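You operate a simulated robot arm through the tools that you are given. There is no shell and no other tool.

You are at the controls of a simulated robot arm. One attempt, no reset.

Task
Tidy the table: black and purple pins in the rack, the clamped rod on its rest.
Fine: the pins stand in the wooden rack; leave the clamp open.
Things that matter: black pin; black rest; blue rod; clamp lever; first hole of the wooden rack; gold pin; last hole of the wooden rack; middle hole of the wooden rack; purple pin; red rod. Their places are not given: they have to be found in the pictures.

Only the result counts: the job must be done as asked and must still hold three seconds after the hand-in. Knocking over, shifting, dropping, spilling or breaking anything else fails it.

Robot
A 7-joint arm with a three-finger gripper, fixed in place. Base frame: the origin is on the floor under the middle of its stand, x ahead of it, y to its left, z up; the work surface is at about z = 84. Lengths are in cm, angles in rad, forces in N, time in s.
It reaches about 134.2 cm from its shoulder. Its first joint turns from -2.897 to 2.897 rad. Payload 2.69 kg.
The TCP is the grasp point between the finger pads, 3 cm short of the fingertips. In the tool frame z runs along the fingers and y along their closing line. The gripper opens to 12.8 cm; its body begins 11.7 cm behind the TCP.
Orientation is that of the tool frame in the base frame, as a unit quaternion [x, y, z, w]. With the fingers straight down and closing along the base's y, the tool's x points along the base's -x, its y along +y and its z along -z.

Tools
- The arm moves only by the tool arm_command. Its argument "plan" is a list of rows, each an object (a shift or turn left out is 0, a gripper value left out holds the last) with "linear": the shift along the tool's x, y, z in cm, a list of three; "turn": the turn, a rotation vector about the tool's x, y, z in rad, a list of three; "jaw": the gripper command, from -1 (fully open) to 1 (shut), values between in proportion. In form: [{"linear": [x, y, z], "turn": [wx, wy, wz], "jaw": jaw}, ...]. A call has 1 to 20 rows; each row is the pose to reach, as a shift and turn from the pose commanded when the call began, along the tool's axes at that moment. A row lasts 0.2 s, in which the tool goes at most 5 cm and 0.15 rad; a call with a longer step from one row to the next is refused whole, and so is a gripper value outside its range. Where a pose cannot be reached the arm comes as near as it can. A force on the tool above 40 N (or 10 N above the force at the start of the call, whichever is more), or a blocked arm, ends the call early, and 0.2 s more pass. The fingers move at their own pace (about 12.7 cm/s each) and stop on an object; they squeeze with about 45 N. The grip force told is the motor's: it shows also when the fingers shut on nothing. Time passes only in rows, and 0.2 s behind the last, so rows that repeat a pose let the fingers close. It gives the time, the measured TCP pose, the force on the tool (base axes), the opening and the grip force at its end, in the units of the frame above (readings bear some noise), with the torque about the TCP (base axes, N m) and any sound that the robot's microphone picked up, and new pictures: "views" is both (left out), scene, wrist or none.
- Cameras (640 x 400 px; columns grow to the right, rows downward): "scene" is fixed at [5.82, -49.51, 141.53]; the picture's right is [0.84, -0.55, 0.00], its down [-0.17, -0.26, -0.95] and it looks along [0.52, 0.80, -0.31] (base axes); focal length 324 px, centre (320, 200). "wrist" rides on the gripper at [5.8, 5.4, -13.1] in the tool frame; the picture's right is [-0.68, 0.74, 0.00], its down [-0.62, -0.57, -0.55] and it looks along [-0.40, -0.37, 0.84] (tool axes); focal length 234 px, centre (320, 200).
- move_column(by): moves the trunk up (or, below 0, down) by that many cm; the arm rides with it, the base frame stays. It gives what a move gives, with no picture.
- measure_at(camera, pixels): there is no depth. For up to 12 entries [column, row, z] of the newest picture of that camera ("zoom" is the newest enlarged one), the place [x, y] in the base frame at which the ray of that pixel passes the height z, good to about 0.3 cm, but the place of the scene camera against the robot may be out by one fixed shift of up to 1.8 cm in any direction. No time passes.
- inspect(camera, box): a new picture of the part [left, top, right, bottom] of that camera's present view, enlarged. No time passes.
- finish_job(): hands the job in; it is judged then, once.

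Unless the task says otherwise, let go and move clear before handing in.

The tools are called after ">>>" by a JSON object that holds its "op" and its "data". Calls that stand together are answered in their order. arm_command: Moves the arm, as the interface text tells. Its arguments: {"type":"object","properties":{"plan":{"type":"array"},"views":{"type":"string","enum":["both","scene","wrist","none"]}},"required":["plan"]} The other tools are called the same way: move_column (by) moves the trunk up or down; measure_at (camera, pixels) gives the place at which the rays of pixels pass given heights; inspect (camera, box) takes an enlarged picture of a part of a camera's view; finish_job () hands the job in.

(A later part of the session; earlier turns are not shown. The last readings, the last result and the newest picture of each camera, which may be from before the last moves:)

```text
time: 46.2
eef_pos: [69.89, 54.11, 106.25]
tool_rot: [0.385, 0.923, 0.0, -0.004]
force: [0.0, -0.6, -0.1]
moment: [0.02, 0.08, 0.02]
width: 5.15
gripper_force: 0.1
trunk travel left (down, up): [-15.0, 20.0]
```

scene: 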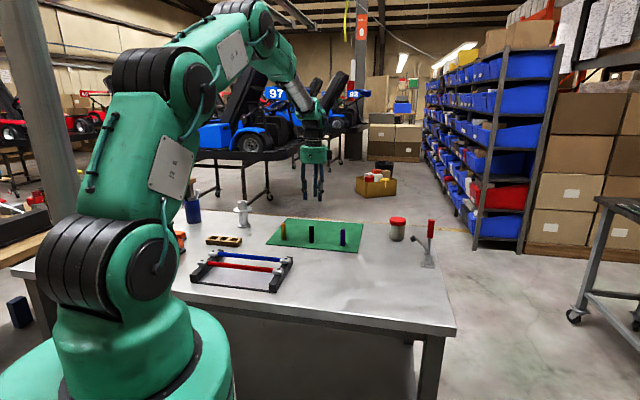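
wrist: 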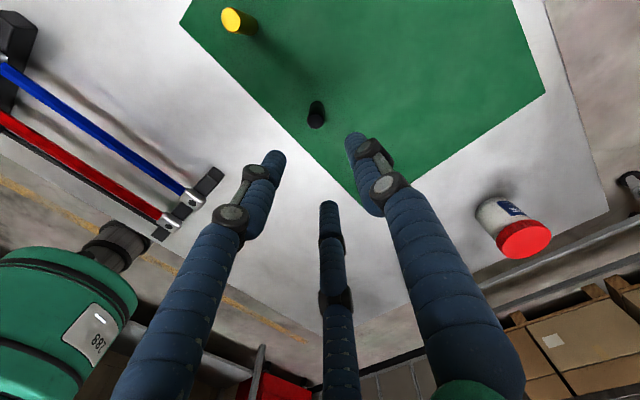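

>>> {"op": "inspect", "data": {"camera": "wrist", "box": [200, 0, 400, 150]}}

>>> {"op": "measure_at", "data": {"camera": "wrist", "pixels": [[317, 104, 84.3], [316, 121, 91], [246, 21, 84.3], [234, 20, 91]]}}

```text
2.67 times, centred on (300, 75) of wrist
```

zoom: 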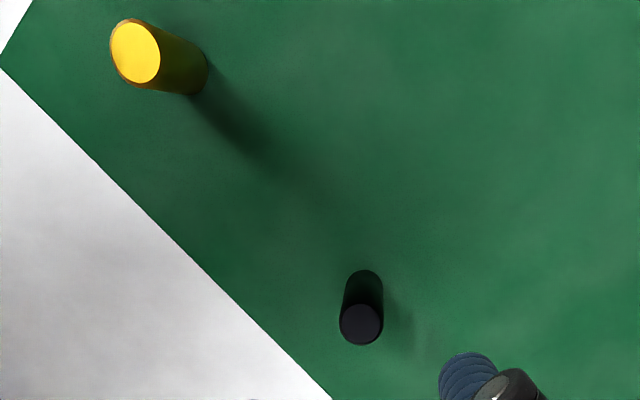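

```text
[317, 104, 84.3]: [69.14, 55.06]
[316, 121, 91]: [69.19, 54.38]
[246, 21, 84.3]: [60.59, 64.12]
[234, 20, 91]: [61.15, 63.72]
```

>>> {"op": "measure_at", "data": {"camera": "wrist", "pixels": [[316.1, 108, 84.3], [315, 121.9, 90], [315, 121.9, 91], [315, 121.9, 92]]}}

```text
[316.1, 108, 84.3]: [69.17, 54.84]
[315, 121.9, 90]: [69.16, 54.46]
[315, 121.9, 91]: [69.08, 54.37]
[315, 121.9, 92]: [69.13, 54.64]
```

The black pin is at about (69.15, 54.6), its top near z 91. I'll centre over it and lower until the fingertips are just above its top, then recheck.

>>> {"op": "arm_command", "data": {"plan": [{"linear": [0.5, -0.1, 2.5], "jaw": 0.1}, {"linear": [0.87, -0.18, 5], "jaw": 0.1}, {"linear": [0.87, -0.18, 8], "jaw": 0.1}, {"linear": [0.87, -0.18, 10.7], "jaw": 0.1}, {"linear": [0.87, -0.18, 10.7], "jaw": 0.1}], "views": "both"}}

>>> {"op": "inspect", "data": {"camera": "scene", "box": [260, 180, 370, 260]}}

>>> {"op": "inspect", "data": {"camera": "wrist", "box": [240, 80, 400, 220]}}

```text
time: 47.4
eef_pos: [69.02, 54.77, 95.51]
tool_rot: [0.385, 0.923, -0.001, -0.004]
force: [0.7, 0.3, 0.0]
moment: [-0.02, 0.0, 0.0]
width: 5.75
gripper_force: 0.1
trunk travel left (down, up): [-15.0, 20.0]
```

scene: 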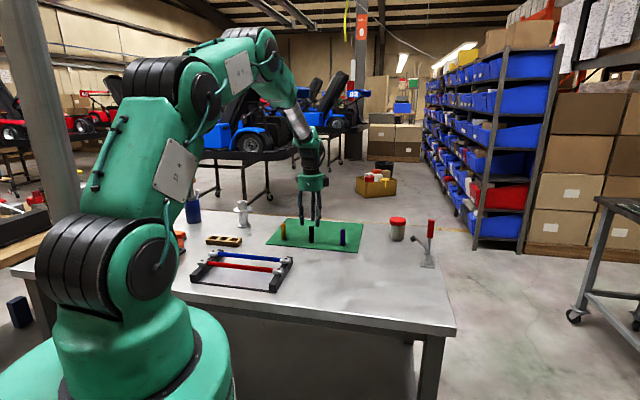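
wrist: 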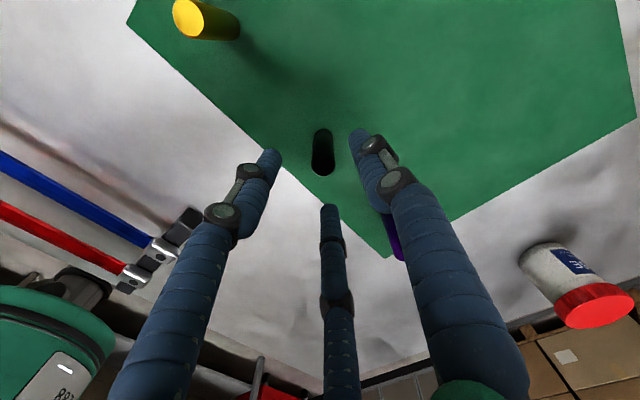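

```text
5.00 times, centred on (315, 220) of scene
```

zoom: 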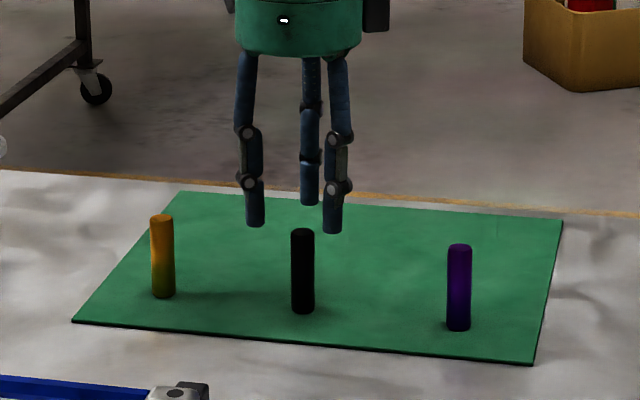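

```text
2.86 times, centred on (320, 150) of wrist
```

zoom: 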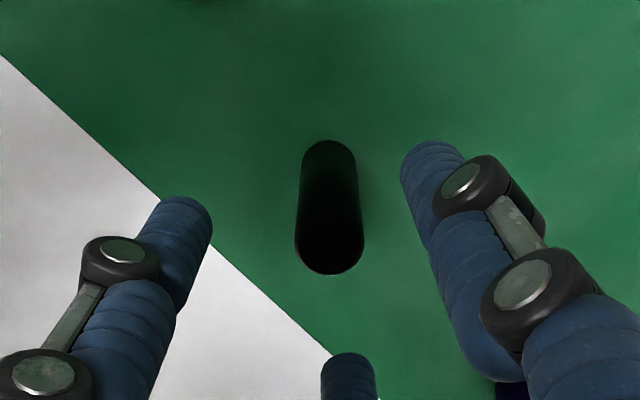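

The pin's top is at wrist (323.5, 164.7), about 0.35 cm off the grip axis. I'll correct that, lower to TCP z 90.4 and close on the pin's upper half.

>>> {"op": "arm_command", "data": {"plan": [{"linear": [-0.35, 0.13, 0.8]}, {"linear": [-0.35, 0.13, 2.4]}, {"linear": [-0.35, 0.13, 4]}, {"linear": [-0.35, 0.13, 5.1]}, {"linear": [-0.35, 0.13, 5.1]}], "views": "both"}}

>>> {"op": "inspect", "data": {"camera": "scene", "box": [260, 180, 370, 260]}}

```text
time: 48.6
eef_pos: [69.49, 54.55, 90.23]
tool_rot: [0.384, 0.923, -0.001, -0.004]
force: [-0.8, 0.2, -1.2]
moment: [-0.01, 0.02, 0.05]
width: 5.75
gripper_force: 0.1
trunk travel left (down, up): [-15.0, 20.0]
```

scene: 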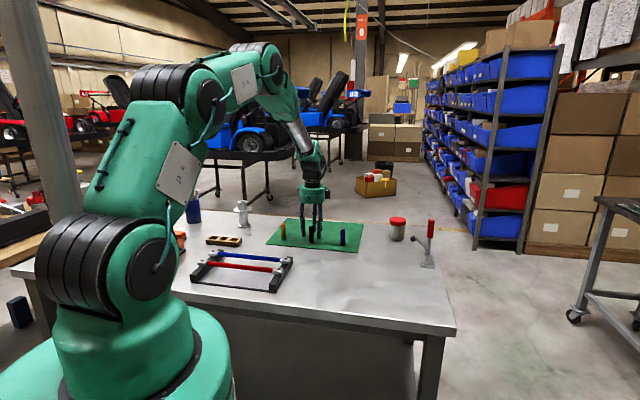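
wrist: 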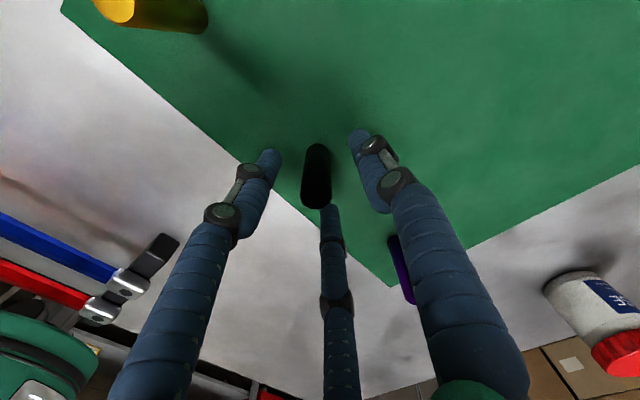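

```text
5.00 times, centred on (315, 220) of scene
```

zoom: 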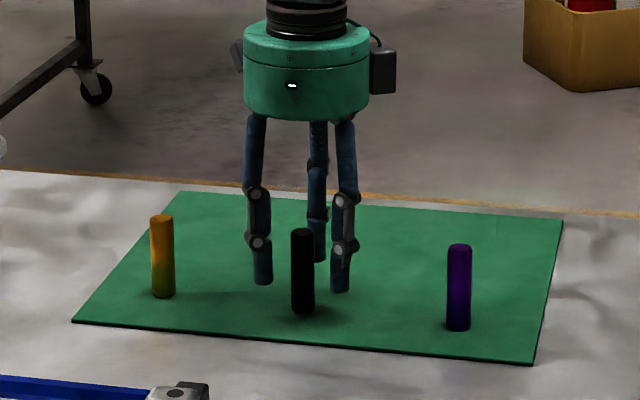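

The pin's top is at (317, 193), centred at the TCP with no contact. I'll close on it.

>>> {"op": "arm_command", "data": {"plan": [{"jaw": 0.3}, {"jaw": 0.5}, {"jaw": 0.65}, {"jaw": 0.8}, {"jaw": 1}, {"jaw": 1}], "views": "both"}}

>>> {"op": "inspect", "data": {"camera": "scene", "box": [260, 180, 370, 260]}}

```text
time: 50.0
eef_pos: [69.52, 54.52, 90.28]
tool_rot: [0.385, 0.923, -0.001, -0.005]
force: [-0.3, 0.9, -0.3]
moment: [-0.01, 0.0, 0.0]
width: 1.83
gripper_force: 43.9
trunk travel left (down, up): [-15.0, 20.0]
```

scene: 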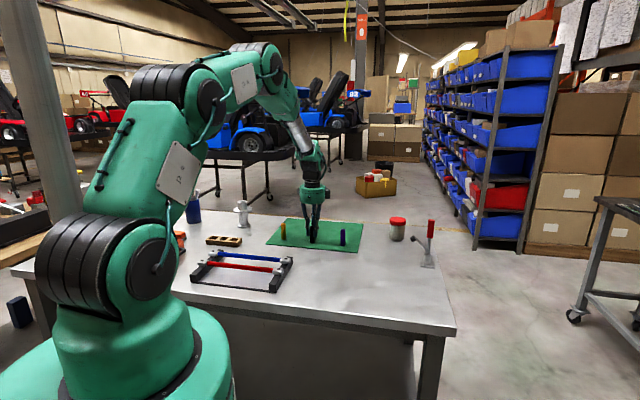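
wrist: 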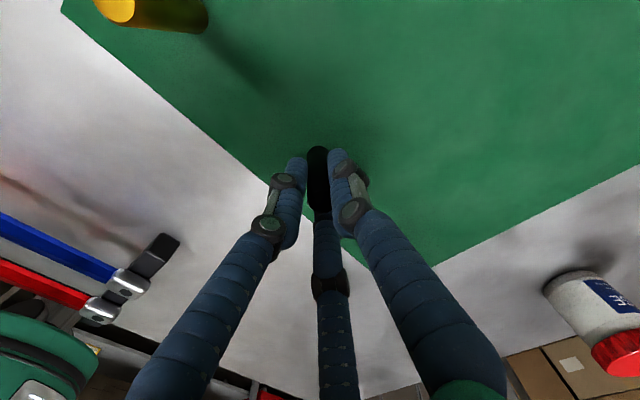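

```text
5.00 times, centred on (315, 220) of scene
```

zoom: 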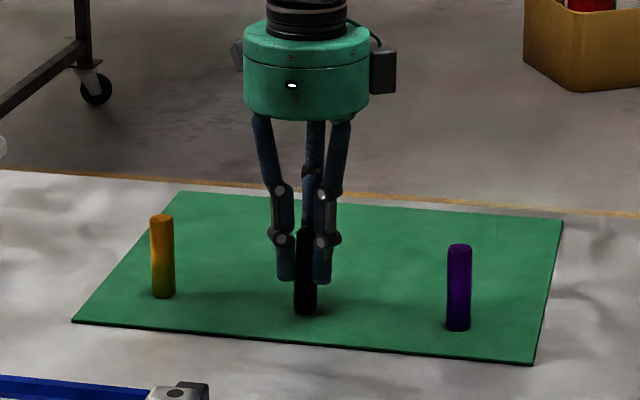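

The black pin is held (width 1.83 cm), with about 3 cm showing below the fingertips. I'll lift it and carry it high to above the far hole of the rack.

>>> {"op": "arm_command", "data": {"plan": [{"linear": [0, 0, -2], "jaw": 1}, {"linear": [0, 0, -5], "jaw": 1}, {"linear": [0, 0, -9], "jaw": 1}, {"linear": [2, -0.4, -12.5], "jaw": 1}, {"linear": [6, -1.25, -13], "jaw": 1}, {"linear": [10, -2.1, -13], "jaw": 1}, {"linear": [14, -2.9, -13], "jaw": 1}, {"linear": [18, -3.8, -13], "jaw": 1}, {"linear": [22, -4.6, -13], "jaw": 1}, {"linear": [26, -5.4, -13], "jaw": 1}, {"linear": [30, -6.3, -13], "jaw": 1}, {"linear": [34, -7.1, -13], "jaw": 1}, {"linear": [38, -7.9, -13], "jaw": 1}, {"linear": [40.2, -8.4, -13], "jaw": 1}, {"linear": [40.2, -8.4, -13], "jaw": 1}], "views": "both"}}

>>> {"op": "inspect", "data": {"camera": "wrist", "box": [240, 40, 440, 200]}}

>>> {"op": "inspect", "data": {"camera": "scene", "box": [180, 170, 280, 260]}}

```text
time: 53.2
eef_pos: [35.23, 76.98, 103.66]
tool_rot: [0.384, 0.923, -0.001, -0.004]
force: [0.2, 0.6, -0.3]
moment: [-0.01, -0.08, 0.01]
width: 1.86
gripper_force: 43.5
trunk travel left (down, up): [-15.0, 20.0]
```

scene: 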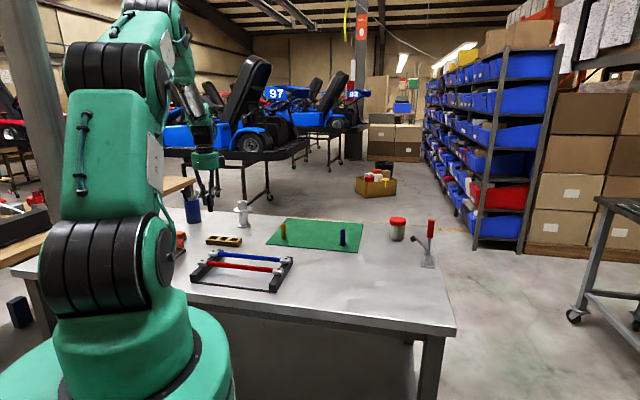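
wrist: 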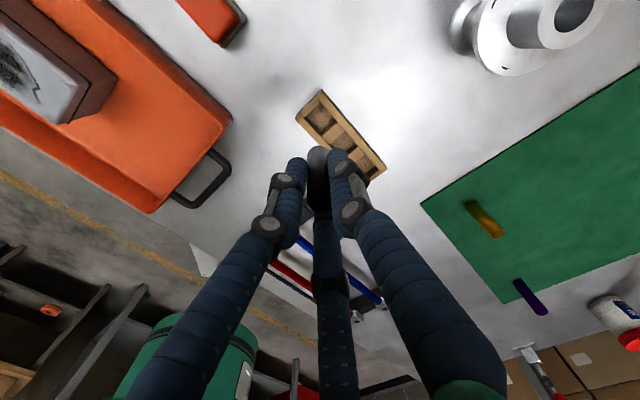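

```text
2.50 times, centred on (340, 120) of wrist
```

zoom: 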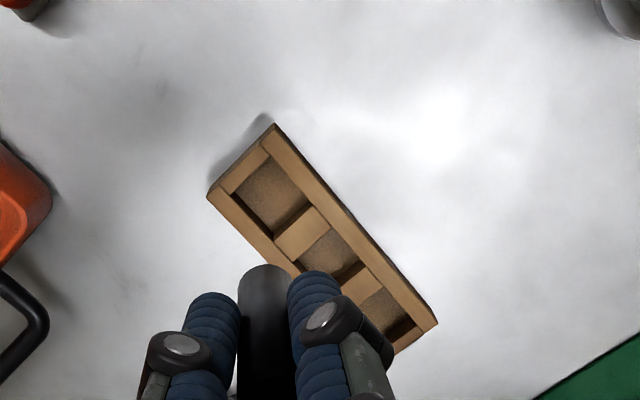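

```text
4.44 times, centred on (230, 215) of scene
```

zoom: 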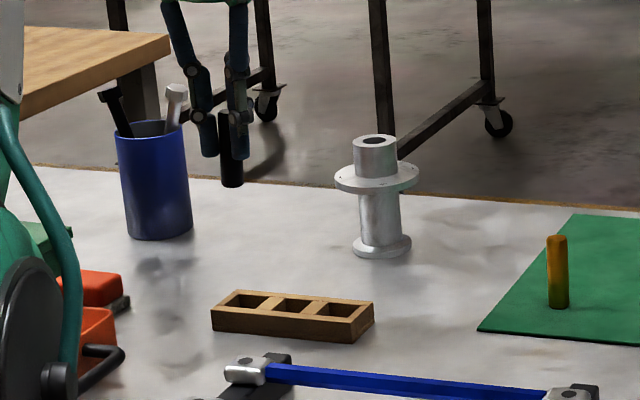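

>>> {"op": "inspect", "data": {"camera": "wrist", "box": [285, 80, 395, 180]}}

```text
4.00 times, centred on (340, 130) of wrist
```

zoom: 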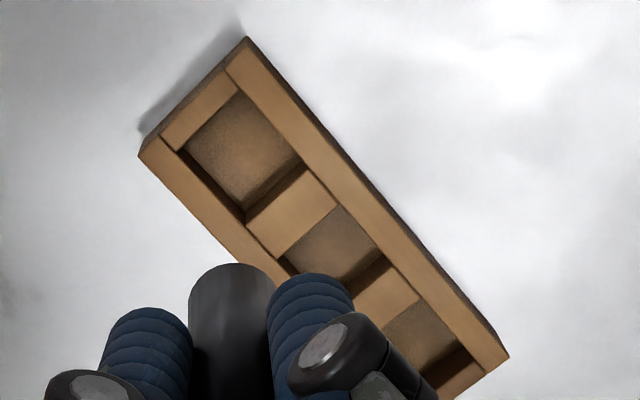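

>>> {"op": "measure_at", "data": {"camera": "zoom", "pixels": [[242, 154, 86], [242, 154, 86.5], [138, 158, 86], [247, 38, 86], [508, 357, 86], [178, 150, 86], [240, 90, 86], [303, 163, 86], [246, 213, 86]]}}

```text
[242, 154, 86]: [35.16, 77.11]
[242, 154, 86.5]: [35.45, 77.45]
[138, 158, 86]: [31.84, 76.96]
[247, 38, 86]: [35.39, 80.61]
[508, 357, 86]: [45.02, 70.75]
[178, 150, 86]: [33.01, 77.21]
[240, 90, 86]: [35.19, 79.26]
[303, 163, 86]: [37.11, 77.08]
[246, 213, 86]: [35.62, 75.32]
```

The far hole's centre is (35.2, 77.2), 0.2 cm from the TCP. I'll correct and lower until the pin's end is about 1 cm above the rack, then check both views.

>>> {"op": "arm_command", "data": {"plan": [{"linear": [0.16, 0.12, 2.5], "jaw": 1}, {"linear": [0.16, 0.12, 5], "jaw": 1}, {"linear": [0.16, 0.12, 7.5], "jaw": 1}, {"linear": [0.16, 0.12, 9.5], "jaw": 1}, {"linear": [0.16, 0.12, 10.2], "jaw": 1}, {"linear": [0.16, 0.12, 10.2], "jaw": 1}], "views": "both"}}

>>> {"op": "inspect", "data": {"camera": "wrist", "box": [260, 80, 420, 220]}}

>>> {"op": "inspect", "data": {"camera": "scene", "box": [190, 200, 260, 255]}}

```text
time: 54.6
eef_pos: [35.22, 77.33, 93.48]
tool_rot: [0.384, 0.923, -0.001, -0.005]
force: [-0.6, -0.1, -1.3]
moment: [0.01, 0.0, 0.01]
width: 1.83
gripper_force: 43.8
trunk travel left (down, up): [-15.0, 20.0]
```

scene: 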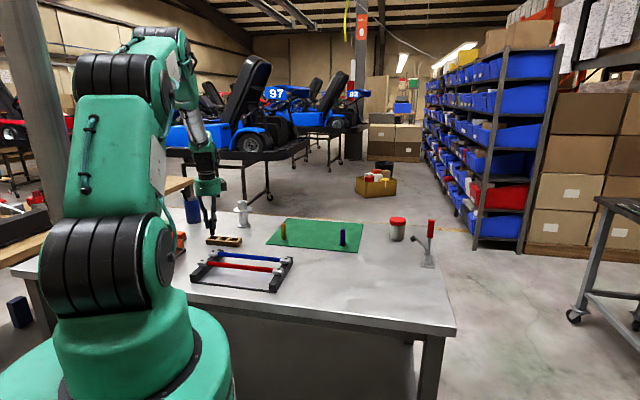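
wrist: 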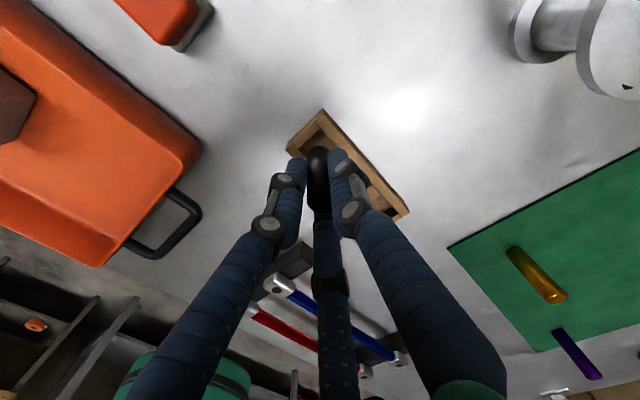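

```text
2.86 times, centred on (340, 150) of wrist
```

zoom: 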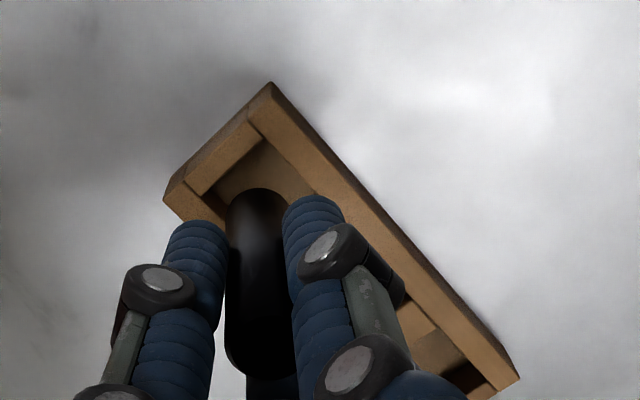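

```text
7.27 times, centred on (225, 228) of scene
```

zoom: 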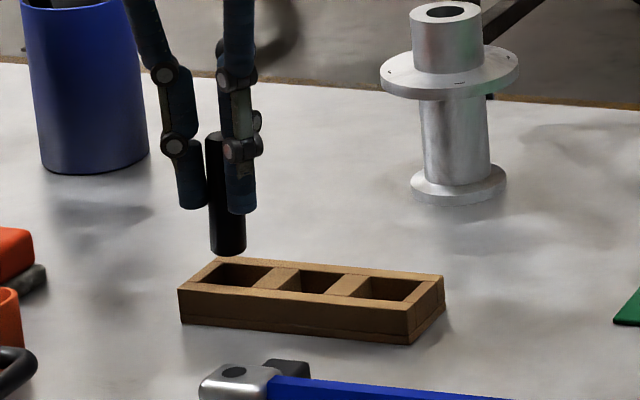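

>>> {"op": "inspect", "data": {"camera": "scene", "box": [205, 225, 245, 250]}}

```text
16.00 times, centred on (225, 238) of scene
```

zoom: 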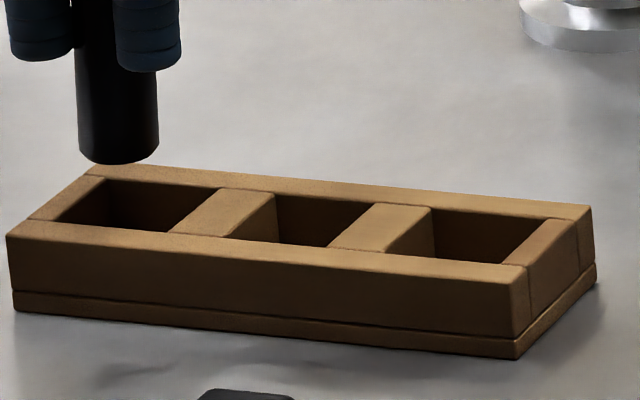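

The pin is over the hole; the two views suggest a shift of about 0.2 cm towards the rack's middle. I'll apply that and lower into the hole while watching the force.

>>> {"op": "arm_command", "data": {"plan": [{"linear": [-0.22, 0.06, 0.2], "jaw": 1}, {"linear": [-0.22, 0.06, 0.8], "jaw": 1}, {"linear": [-0.22, 0.06, 1.4], "jaw": 1}, {"linear": [-0.22, 0.06, 1.9], "jaw": 1}, {"linear": [-0.22, 0.06, 1.9], "jaw": 1}], "views": "both"}}

>>> {"op": "inspect", "data": {"camera": "scene", "box": [205, 225, 245, 250]}}

>>> {"op": "inspect", "data": {"camera": "wrist", "box": [260, 80, 420, 220]}}

```text
time: 55.8
eef_pos: [35.35, 77.08, 91.46]
tool_rot: [0.384, 0.923, -0.002, -0.005]
force: [0.0, 0.8, -0.1]
moment: [-0.06, -0.01, 0.0]
width: 1.84
gripper_force: 43.4
trunk travel left (down, up): [-15.0, 20.0]
```

scene: 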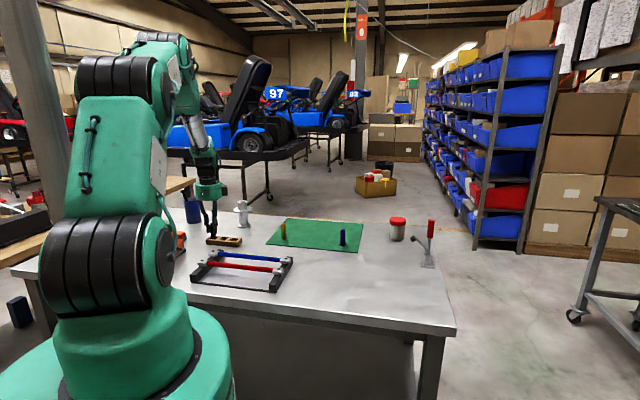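
wrist: 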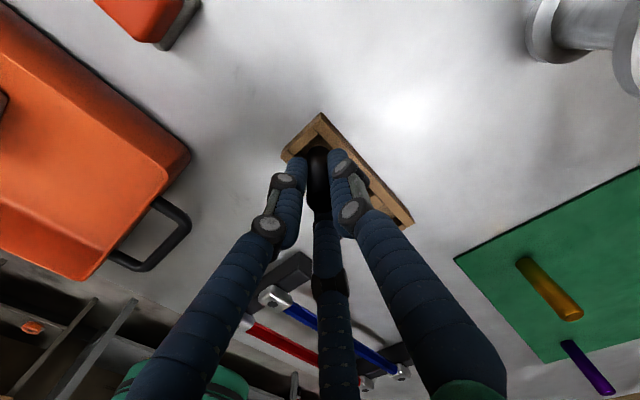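

```text
16.00 times, centred on (225, 238) of scene
```

zoom: 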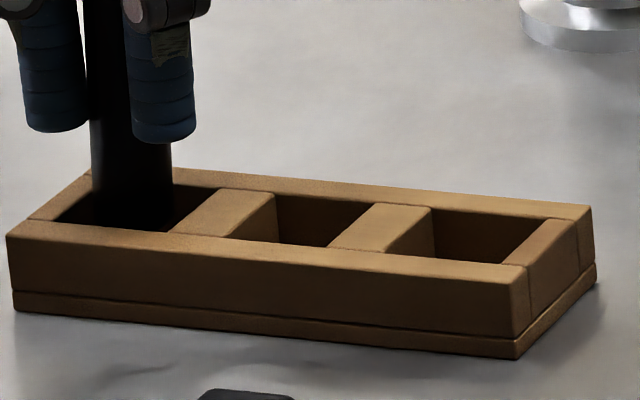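

```text
2.86 times, centred on (340, 150) of wrist
```

zoom: 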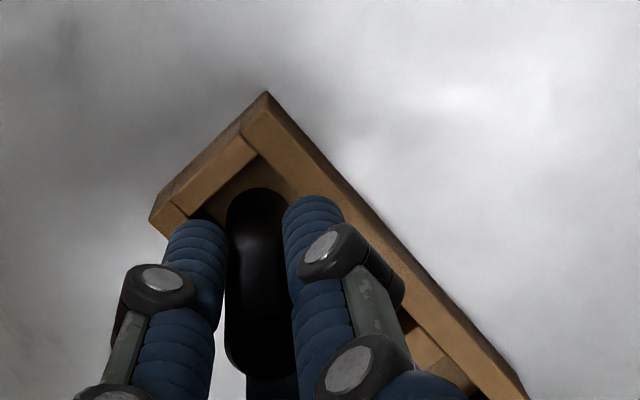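

The pin's end is inside the far hole with no contact force. I'll lower slowly to the hole's floor.

>>> {"op": "arm_command", "data": {"plan": [{"linear": [0, 0, 0.3], "jaw": 1}, {"linear": [0, 0, 0.6], "jaw": 1}, {"linear": [0, 0, 0.8], "jaw": 1}, {"linear": [0, 0, 0.8], "jaw": 1}], "views": "none"}}

```text
time: 56.8
eef_pos: [35.3, 77.13, 90.64]
tool_rot: [0.384, 0.923, 0.0, -0.004]
force: [0.9, -0.5, -0.7]
moment: [-0.01, -0.01, 0.0]
width: 1.85
gripper_force: 44.3
trunk travel left (down, up): [-15.0, 20.0]
```

>>> {"op": "arm_command", "data": {"plan": [{"linear": [0, 0, 0.15], "jaw": 1}, {"linear": [0, 0, 0.3], "jaw": 1}, {"linear": [0, 0, 0.3], "jaw": 1}], "views": "scene"}}

>>> {"op": "inspect", "data": {"camera": "scene", "box": [205, 220, 245, 250]}}

```text
time: 57.6
eef_pos: [35.35, 77.26, 90.5]
tool_rot: [0.384, 0.923, 0.0, -0.004]
force: [0.8, -2.0, 6.6]
moment: [-0.12, -0.07, -0.02]
width: 1.86
gripper_force: 43.6
trunk travel left (down, up): [-15.0, 20.0]
```

scene: 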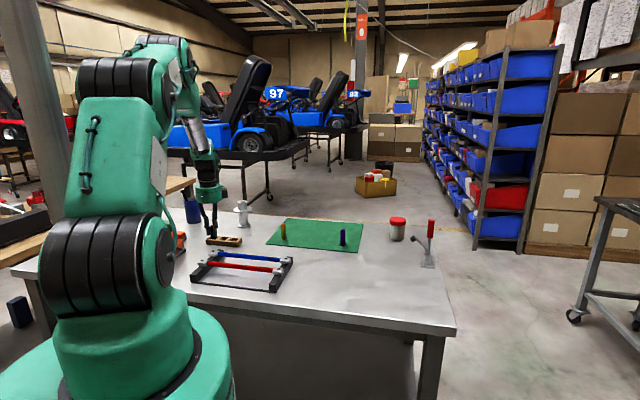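

```text
13.33 times, centred on (225, 235) of scene
```

zoom: 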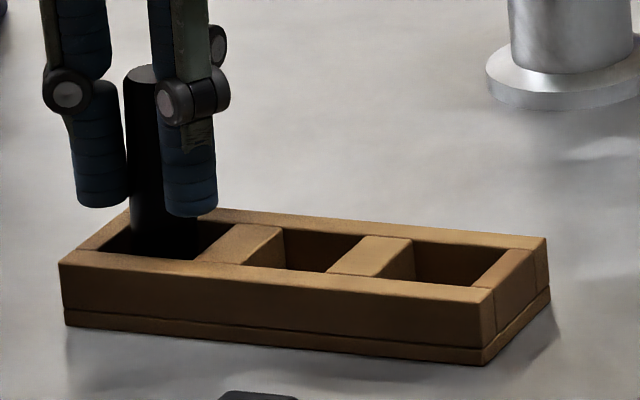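

The force rose to 6.6 N, so the pin stands on the hole's floor, upright (its lean in the picture matches the camera's perspective). I'll let go and rise straight up.

>>> {"op": "arm_command", "data": {"plan": [{"linear": [0, 0, -0.05], "jaw": 0.75}, {"linear": [0, 0, -0.05], "jaw": 0.6}, {"linear": [0, 0, -0.05], "jaw": 0.4}, {"linear": [0, 0, -0.05], "jaw": 0.3}, {"linear": [0, 0, -1.5], "jaw": 0.3}, {"linear": [0, 0, -4.5], "jaw": 0.3}, {"linear": [0, 0, -8.5], "jaw": 0.3}, {"linear": [0, 0, -12.5], "jaw": 0.3}, {"linear": [0, 0, -14], "jaw": 0.3}], "views": "both"}}

>>> {"op": "inspect", "data": {"camera": "scene", "box": [195, 205, 255, 250]}}

>>> {"op": "inspect", "data": {"camera": "wrist", "box": [260, 60, 420, 200]}}

```text
time: 59.6
eef_pos: [35.62, 77.07, 104.54]
tool_rot: [0.385, 0.923, 0.0, -0.004]
force: [-0.5, -1.3, 0.2]
moment: [0.02, 0.03, 0.0]
width: 4.47
gripper_force: 0.1
trunk travel left (down, up): [-15.0, 20.0]
```

scene: 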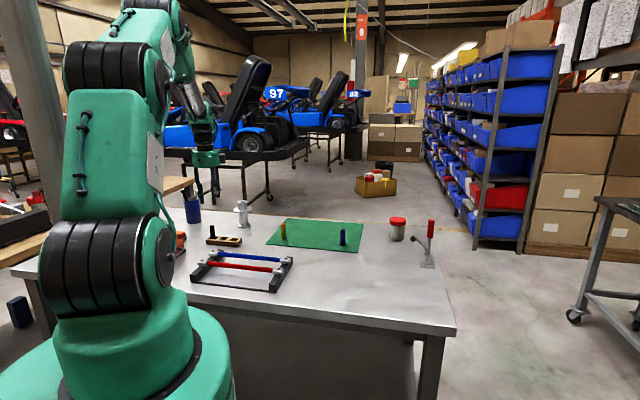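
wrist: 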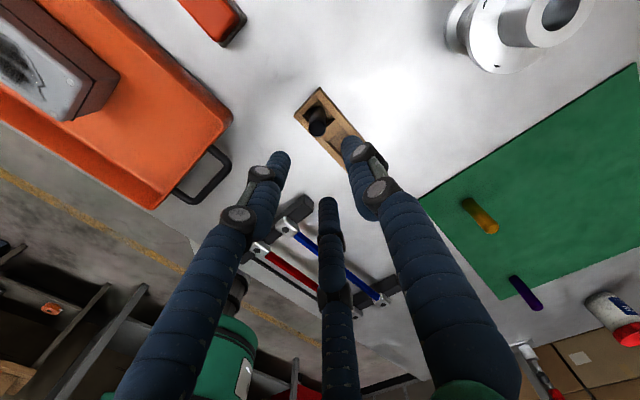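

```text
8.89 times, centred on (225, 228) of scene
```

zoom: 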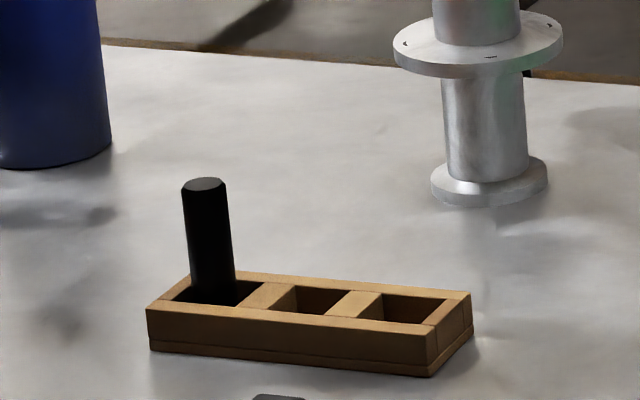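

```text
2.86 times, centred on (340, 130) of wrist
```

zoom: 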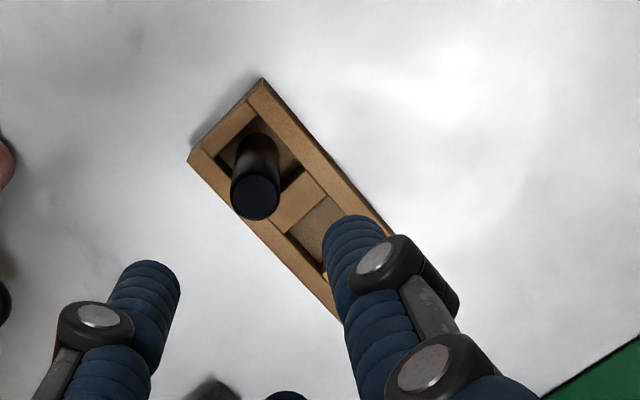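

The black pin stands in the far hole. I'll travel high to the purple pin, expected near (78, 45).

>>> {"op": "arm_command", "data": {"plan": [{"linear": [-4, 0.6, -1.5], "jaw": 0.1}, {"linear": [-8, 1.1, -1.5], "jaw": 0.1}, {"linear": [-12, 1.7, -1.5], "jaw": 0.1}, {"linear": [-16, 2.3, -1.5], "jaw": 0.1}, {"linear": [-20, 2.9, -1.5], "jaw": 0.1}, {"linear": [-24, 3.4, -1.5], "jaw": 0.1}, {"linear": [-28, 4, -1.5], "jaw": 0.1}, {"linear": [-32, 4.6, -1.5], "jaw": 0.1}, {"linear": [-36, 5.1, -1.5], "jaw": 0.1}, {"linear": [-40, 5.7, -1.5], "jaw": 0.1}, {"linear": [-44, 6.3, -1.5], "jaw": 0.1}, {"linear": [-48, 6.9, -1.5], "jaw": 0.1}, {"linear": [-52.6, 7.5, -1.5], "jaw": 0.1}, {"linear": [-52.6, 7.5, -1.5], "jaw": 0.1}], "views": "both"}}

>>> {"op": "inspect", "data": {"camera": "wrist", "box": [220, 40, 420, 190]}}

```text
time: 62.6
eef_pos: [77.9, 44.92, 105.59]
tool_rot: [0.384, 0.923, -0.001, -0.005]
force: [0.1, -0.5, -0.3]
moment: [0.07, 0.05, -0.01]
width: 5.79
gripper_force: 0.0
trunk travel left (down, up): [-15.0, 20.0]
```

scene: 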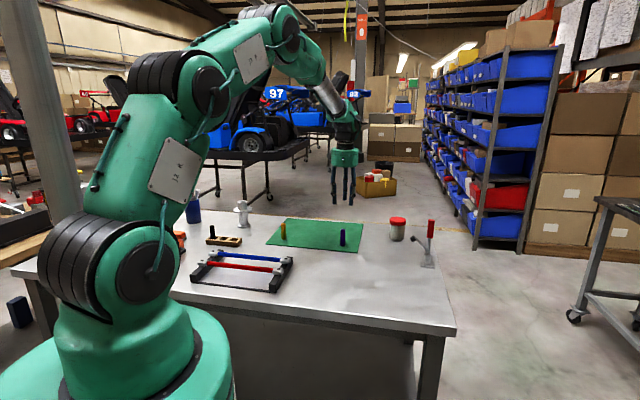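
wrist: 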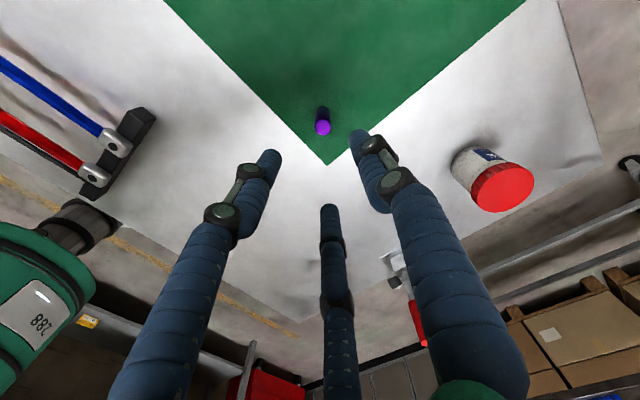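

```text
2.67 times, centred on (320, 115) of wrist
```

zoom: 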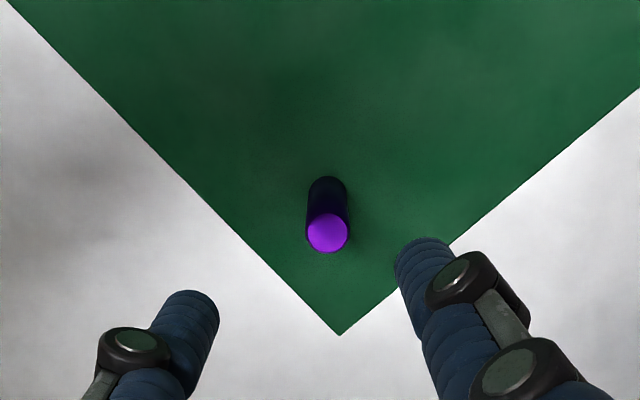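

The purple pin's top is at wrist (323, 127), about 0.4 cm from the hand's axis. I'll correct and lower to just above it.

>>> {"op": "arm_command", "data": {"plan": [{"linear": [-0.25, 0.31, 2.5], "jaw": 0.1}, {"linear": [-0.25, 0.31, 5], "jaw": 0.1}, {"linear": [-0.25, 0.31, 7.5], "jaw": 0.1}, {"linear": [-0.25, 0.31, 10], "jaw": 0.1}, {"linear": [-0.25, 0.31, 10], "jaw": 0.1}], "views": "both"}}

>>> {"op": "inspect", "data": {"camera": "wrist", "box": [240, 80, 400, 220]}}

>>> {"op": "inspect", "data": {"camera": "scene", "box": [290, 180, 400, 260]}}

```text
time: 63.8
eef_pos: [78.16, 45.14, 95.58]
tool_rot: [0.384, 0.923, 0.0, -0.004]
force: [0.6, -0.9, -0.7]
moment: [-0.04, 0.04, -0.03]
width: 5.74
gripper_force: 0.1
trunk travel left (down, up): [-15.0, 20.0]
```

scene: 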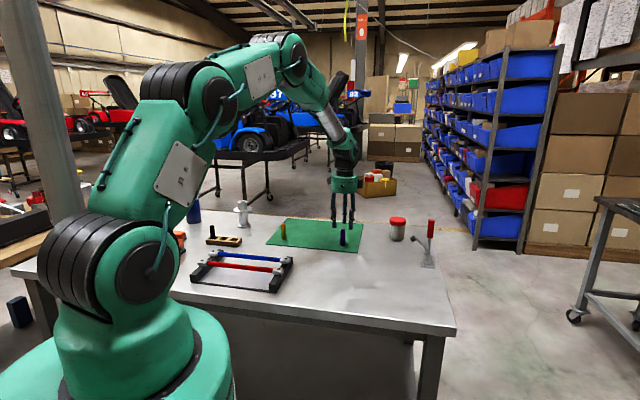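
wrist: 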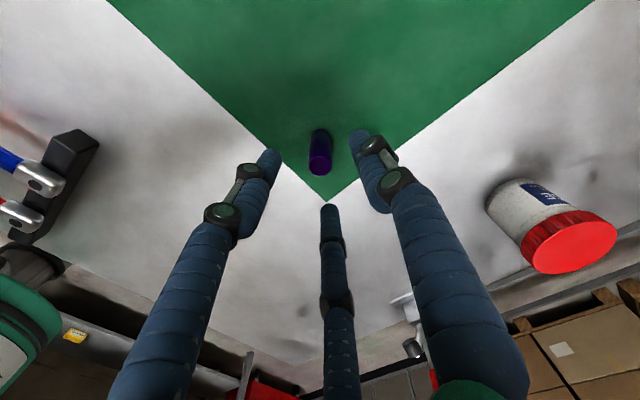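

```text
2.86 times, centred on (320, 150) of wrist
```

zoom: 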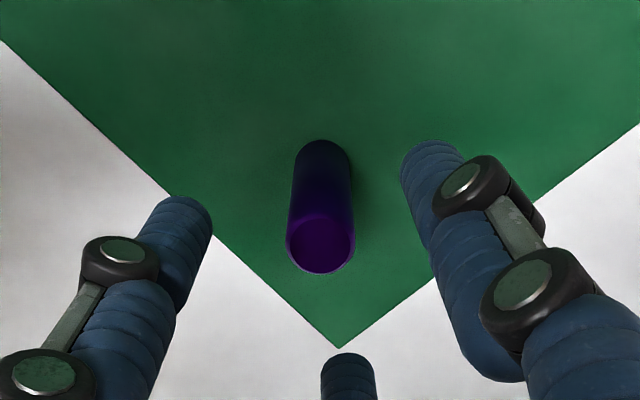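

```text
5.00 times, centred on (345, 220) of scene
```

zoom: 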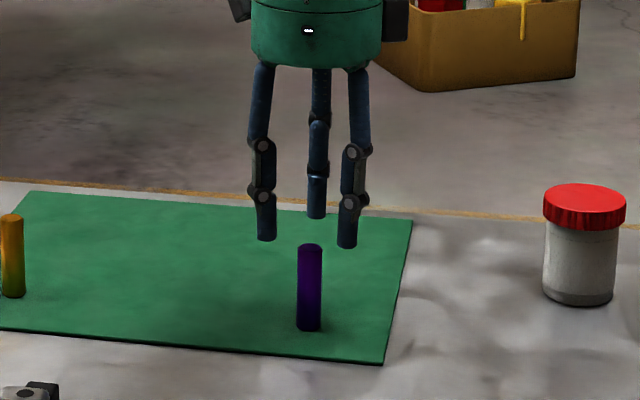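

>>> {"op": "arm_command", "data": {"plan": [{"linear": [-0.25, -0.1, 0.8]}, {"linear": [-0.25, -0.1, 2.4]}, {"linear": [-0.25, -0.1, 4]}, {"linear": [-0.25, -0.1, 5.2]}, {"linear": [-0.25, -0.1, 5.2]}], "views": "both"}}

>>> {"op": "inspect", "data": {"camera": "wrist", "box": [240, 80, 400, 240]}}

```text
time: 65.0
eef_pos: [78.31, 45.04, 90.3]
tool_rot: [0.384, 0.923, -0.002, -0.004]
force: [0.6, 0.5, -0.8]
moment: [-0.03, 0.0, 0.0]
width: 5.75
gripper_force: 0.1
trunk travel left (down, up): [-15.0, 20.0]
```

scene: 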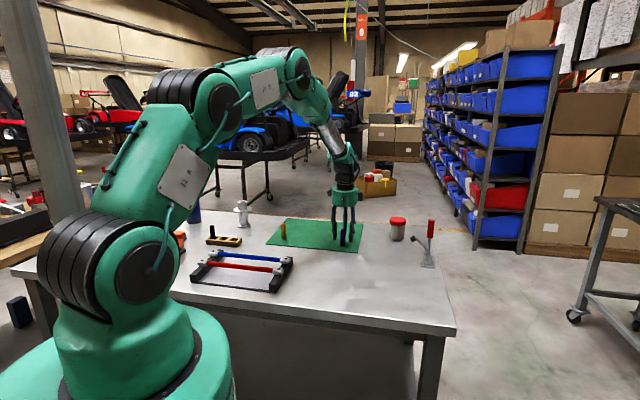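
wrist: 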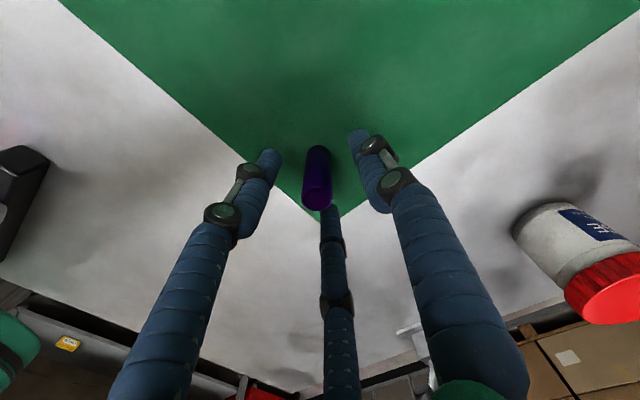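

```text
2.50 times, centred on (320, 160) of wrist
```

zoom: 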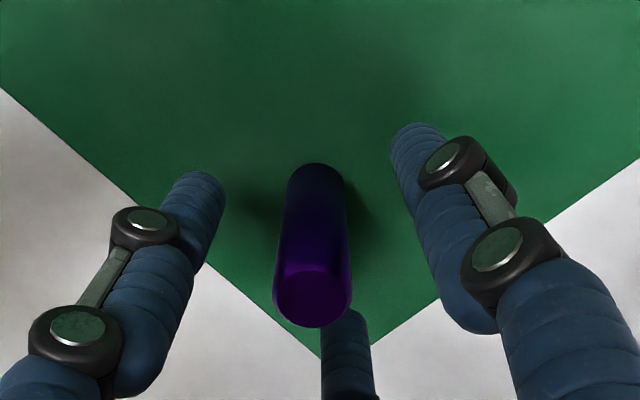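

The purple pin is centred to within 0.2 cm (top at wrist 317, 197). I'll close on it.

>>> {"op": "arm_command", "data": {"plan": [{"jaw": 0.3}, {"jaw": 0.5}, {"jaw": 0.65}, {"jaw": 0.8}, {"jaw": 1}, {"jaw": 1}], "views": "scene"}}

>>> {"op": "inspect", "data": {"camera": "scene", "box": [290, 180, 400, 260]}}

```text
time: 66.4
eef_pos: [78.29, 44.94, 90.19]
tool_rot: [0.385, 0.923, -0.002, -0.004]
force: [0.4, 0.7, 0.1]
moment: [0.04, 0.04, -0.02]
width: 1.84
gripper_force: 43.3
trunk travel left (down, up): [-15.0, 20.0]
```

scene: 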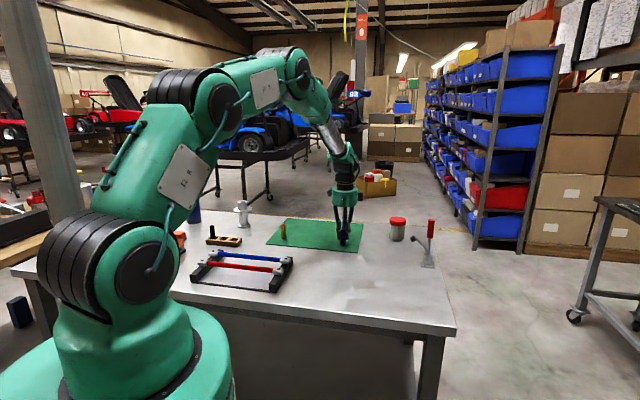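

```text
5.00 times, centred on (345, 220) of scene
```

zoom: 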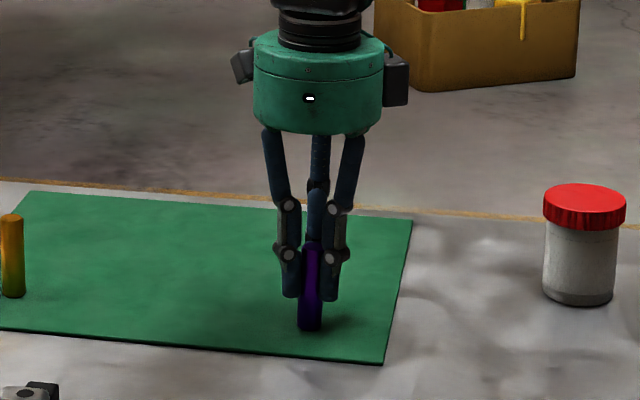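

The purple pin is held (width 1.84 cm). I'll lift it and carry it to above the rack's near hole at about (41.7, 70.7).

>>> {"op": "arm_command", "data": {"plan": [{"linear": [0, 0, -2], "jaw": 1}, {"linear": [0, 0, -5], "jaw": 1}, {"linear": [0, 0, -9], "jaw": 1}, {"linear": [2, -0.35, -12.5], "jaw": 1}, {"linear": [6, -1.05, -13], "jaw": 1}, {"linear": [10, -1.75, -13], "jaw": 1}, {"linear": [14, -2.45, -13], "jaw": 1}, {"linear": [18, -3.15, -13], "jaw": 1}, {"linear": [22, -3.85, -13], "jaw": 1}, {"linear": [26, -4.55, -13], "jaw": 1}, {"linear": [30, -5.3, -13], "jaw": 1}, {"linear": [34, -6.0, -13], "jaw": 1}, {"linear": [38, -6.7, -13], "jaw": 1}, {"linear": [42, -7.4, -13], "jaw": 1}, {"linear": [44, -7.75, -13], "jaw": 1}, {"linear": [44, -7.75, -13], "jaw": 1}], "views": "both"}}

>>> {"op": "inspect", "data": {"camera": "wrist", "box": [240, 40, 400, 180]}}

>>> {"op": "inspect", "data": {"camera": "scene", "box": [190, 190, 270, 255]}}

```text
time: 69.8
eef_pos: [41.63, 70.82, 103.7]
tool_rot: [0.384, 0.923, -0.001, -0.004]
force: [-0.5, 0.2, -0.4]
moment: [-0.01, 0.0, -0.01]
width: 1.83
gripper_force: 43.5
trunk travel left (down, up): [-15.0, 20.0]
```

scene: 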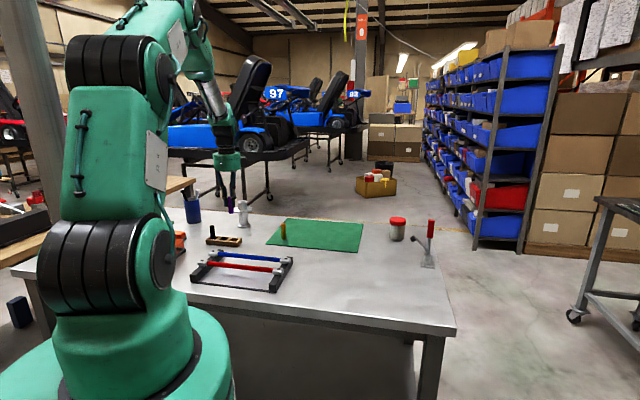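
wrist: 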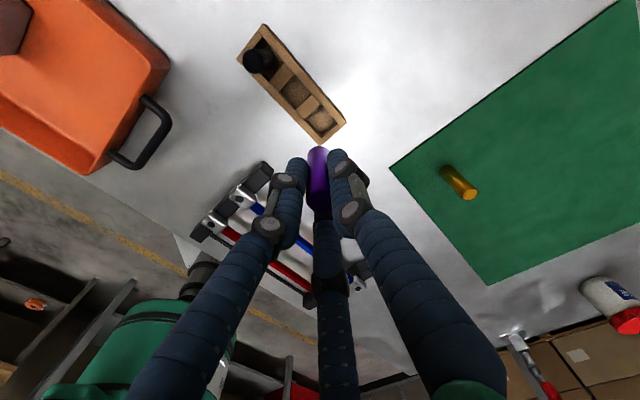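

```text
2.86 times, centred on (320, 110) of wrist
```

zoom: 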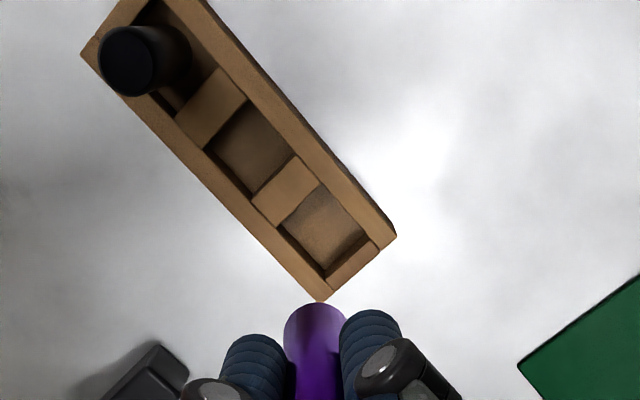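

```text
6.15 times, centred on (230, 222) of scene
```

zoom: 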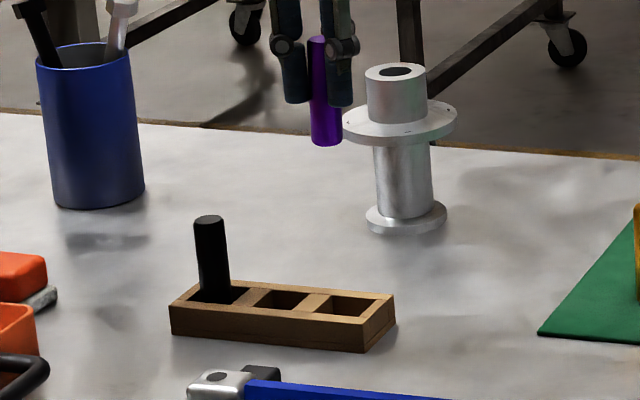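

>>> {"op": "measure_at", "data": {"camera": "zoom", "pixels": [[324, 230, 86]]}}

>>> {"op": "measure_at", "data": {"camera": "wrist", "pixels": [[321.4, 120.4, 86], [306.0, 117.7, 86], [319.3, 104.4, 86], [337.5, 123.3, 86], [322.8, 136.2, 86]]}}

```text
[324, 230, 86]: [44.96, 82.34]
```

```text
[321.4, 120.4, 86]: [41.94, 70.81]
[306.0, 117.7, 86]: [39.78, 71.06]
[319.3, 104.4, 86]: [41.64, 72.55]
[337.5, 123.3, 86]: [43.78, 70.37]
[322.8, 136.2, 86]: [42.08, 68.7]
```

The near hole's centre is at about (41.85, 70.7). I'll shift 0.25 cm and lower to just above the rack, then check.

>>> {"op": "arm_command", "data": {"plan": [{"linear": [-0.28, 0.07, 2.5], "jaw": 1}, {"linear": [-0.28, 0.07, 5], "jaw": 1}, {"linear": [-0.28, 0.07, 7.5], "jaw": 1}, {"linear": [-0.28, 0.07, 9.5], "jaw": 1}, {"linear": [-0.28, 0.07, 10.2], "jaw": 1}, {"linear": [-0.28, 0.07, 10.2], "jaw": 1}], "views": "both"}}

>>> {"op": "inspect", "data": {"camera": "wrist", "box": [240, 80, 400, 220]}}

>>> {"op": "inspect", "data": {"camera": "scene", "box": [205, 225, 245, 250]}}

```text
time: 71.2
eef_pos: [42.13, 70.63, 93.39]
tool_rot: [0.385, 0.923, -0.001, -0.004]
force: [0.6, 0.4, -0.4]
moment: [-0.01, -0.03, -0.04]
width: 1.84
gripper_force: 43.8
trunk travel left (down, up): [-15.0, 20.0]
```

scene: 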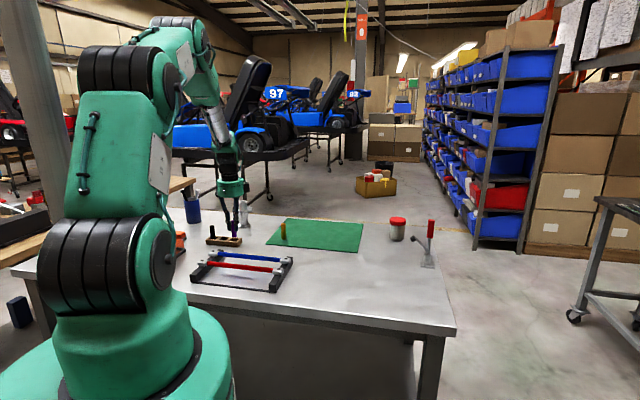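
wrist: 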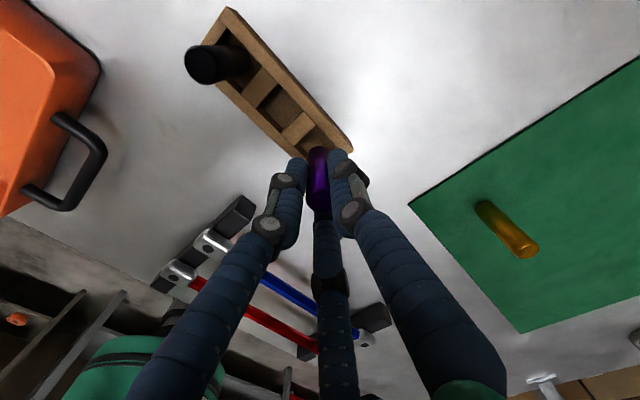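

```text
2.86 times, centred on (320, 150) of wrist
```

zoom: 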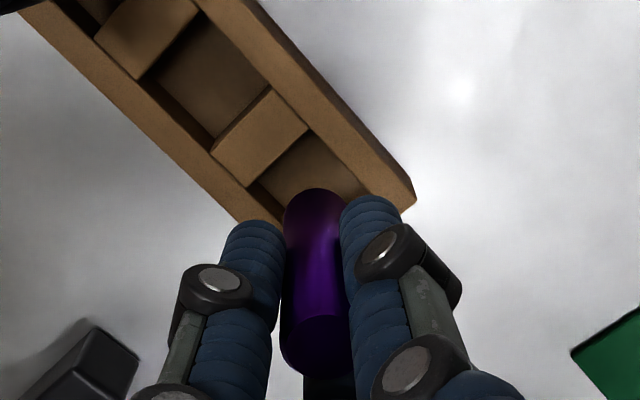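

```text
16.00 times, centred on (225, 238) of scene
```

zoom: 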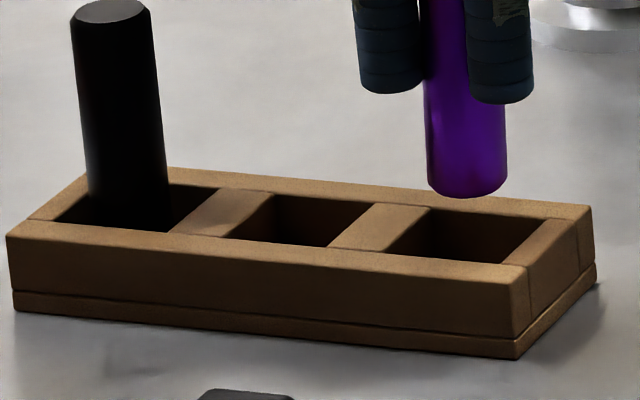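

The purple pin is above the near hole (scene pin x 467 against hole centre 465). A shift of about 0.15 cm centres it, then I'll lower it into the hole.

>>> {"op": "arm_command", "data": {"plan": [{"linear": [0.14, -0.1, 0.2], "jaw": 1}, {"linear": [0.14, -0.1, 0.8], "jaw": 1}, {"linear": [0.14, -0.1, 1.4], "jaw": 1}, {"linear": [0.14, -0.1, 1.9], "jaw": 1}, {"linear": [0.14, -0.1, 1.9], "jaw": 1}], "views": "both"}}

>>> {"op": "inspect", "data": {"camera": "scene", "box": [205, 225, 245, 250]}}

>>> {"op": "inspect", "data": {"camera": "wrist", "box": [240, 80, 400, 220]}}

```text
time: 72.4
eef_pos: [41.87, 70.6, 91.52]
tool_rot: [0.385, 0.923, -0.001, -0.004]
force: [0.1, 0.4, -0.7]
moment: [-0.02, 0.01, 0.0]
width: 1.83
gripper_force: 43.1
trunk travel left (down, up): [-15.0, 20.0]
```

scene: 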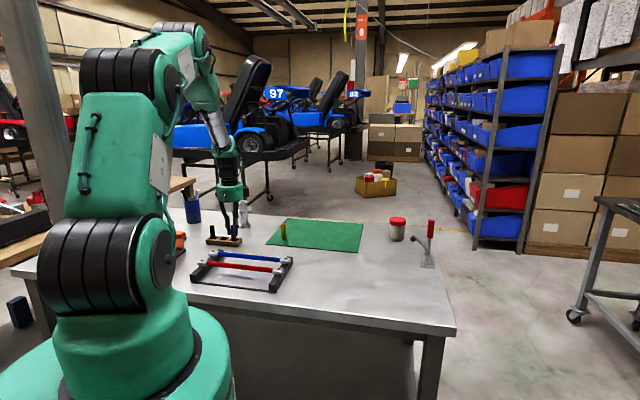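
wrist: 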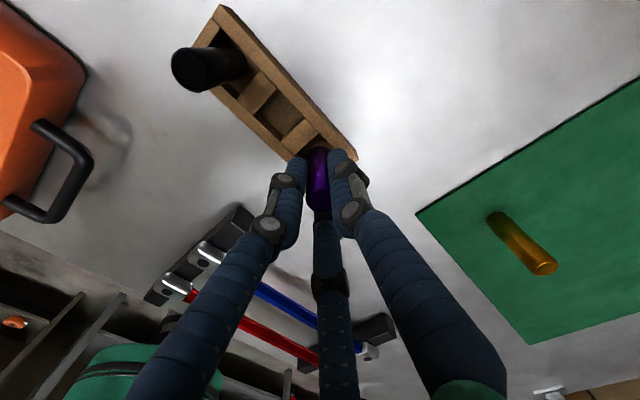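

```text
16.00 times, centred on (225, 238) of scene
```

zoom: 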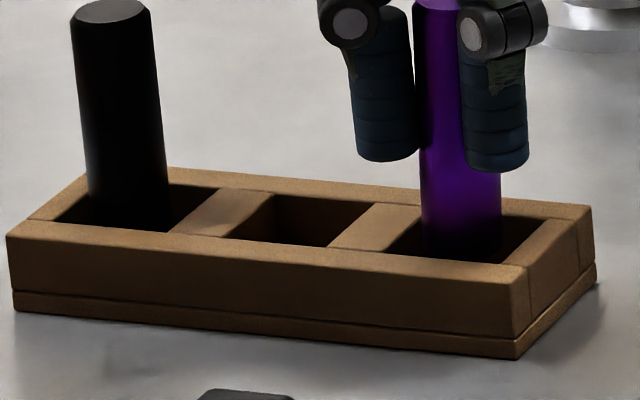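

```text
2.86 times, centred on (320, 150) of wrist
```

zoom: 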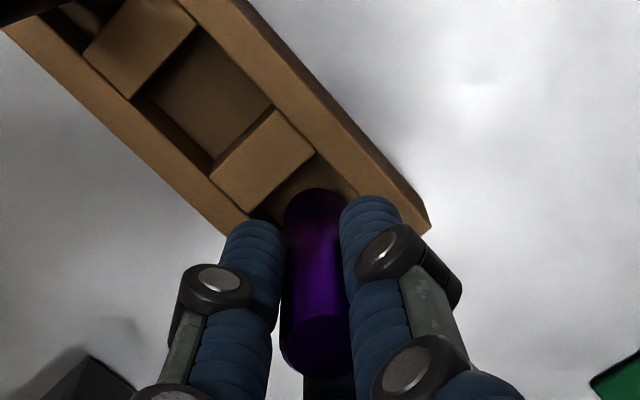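

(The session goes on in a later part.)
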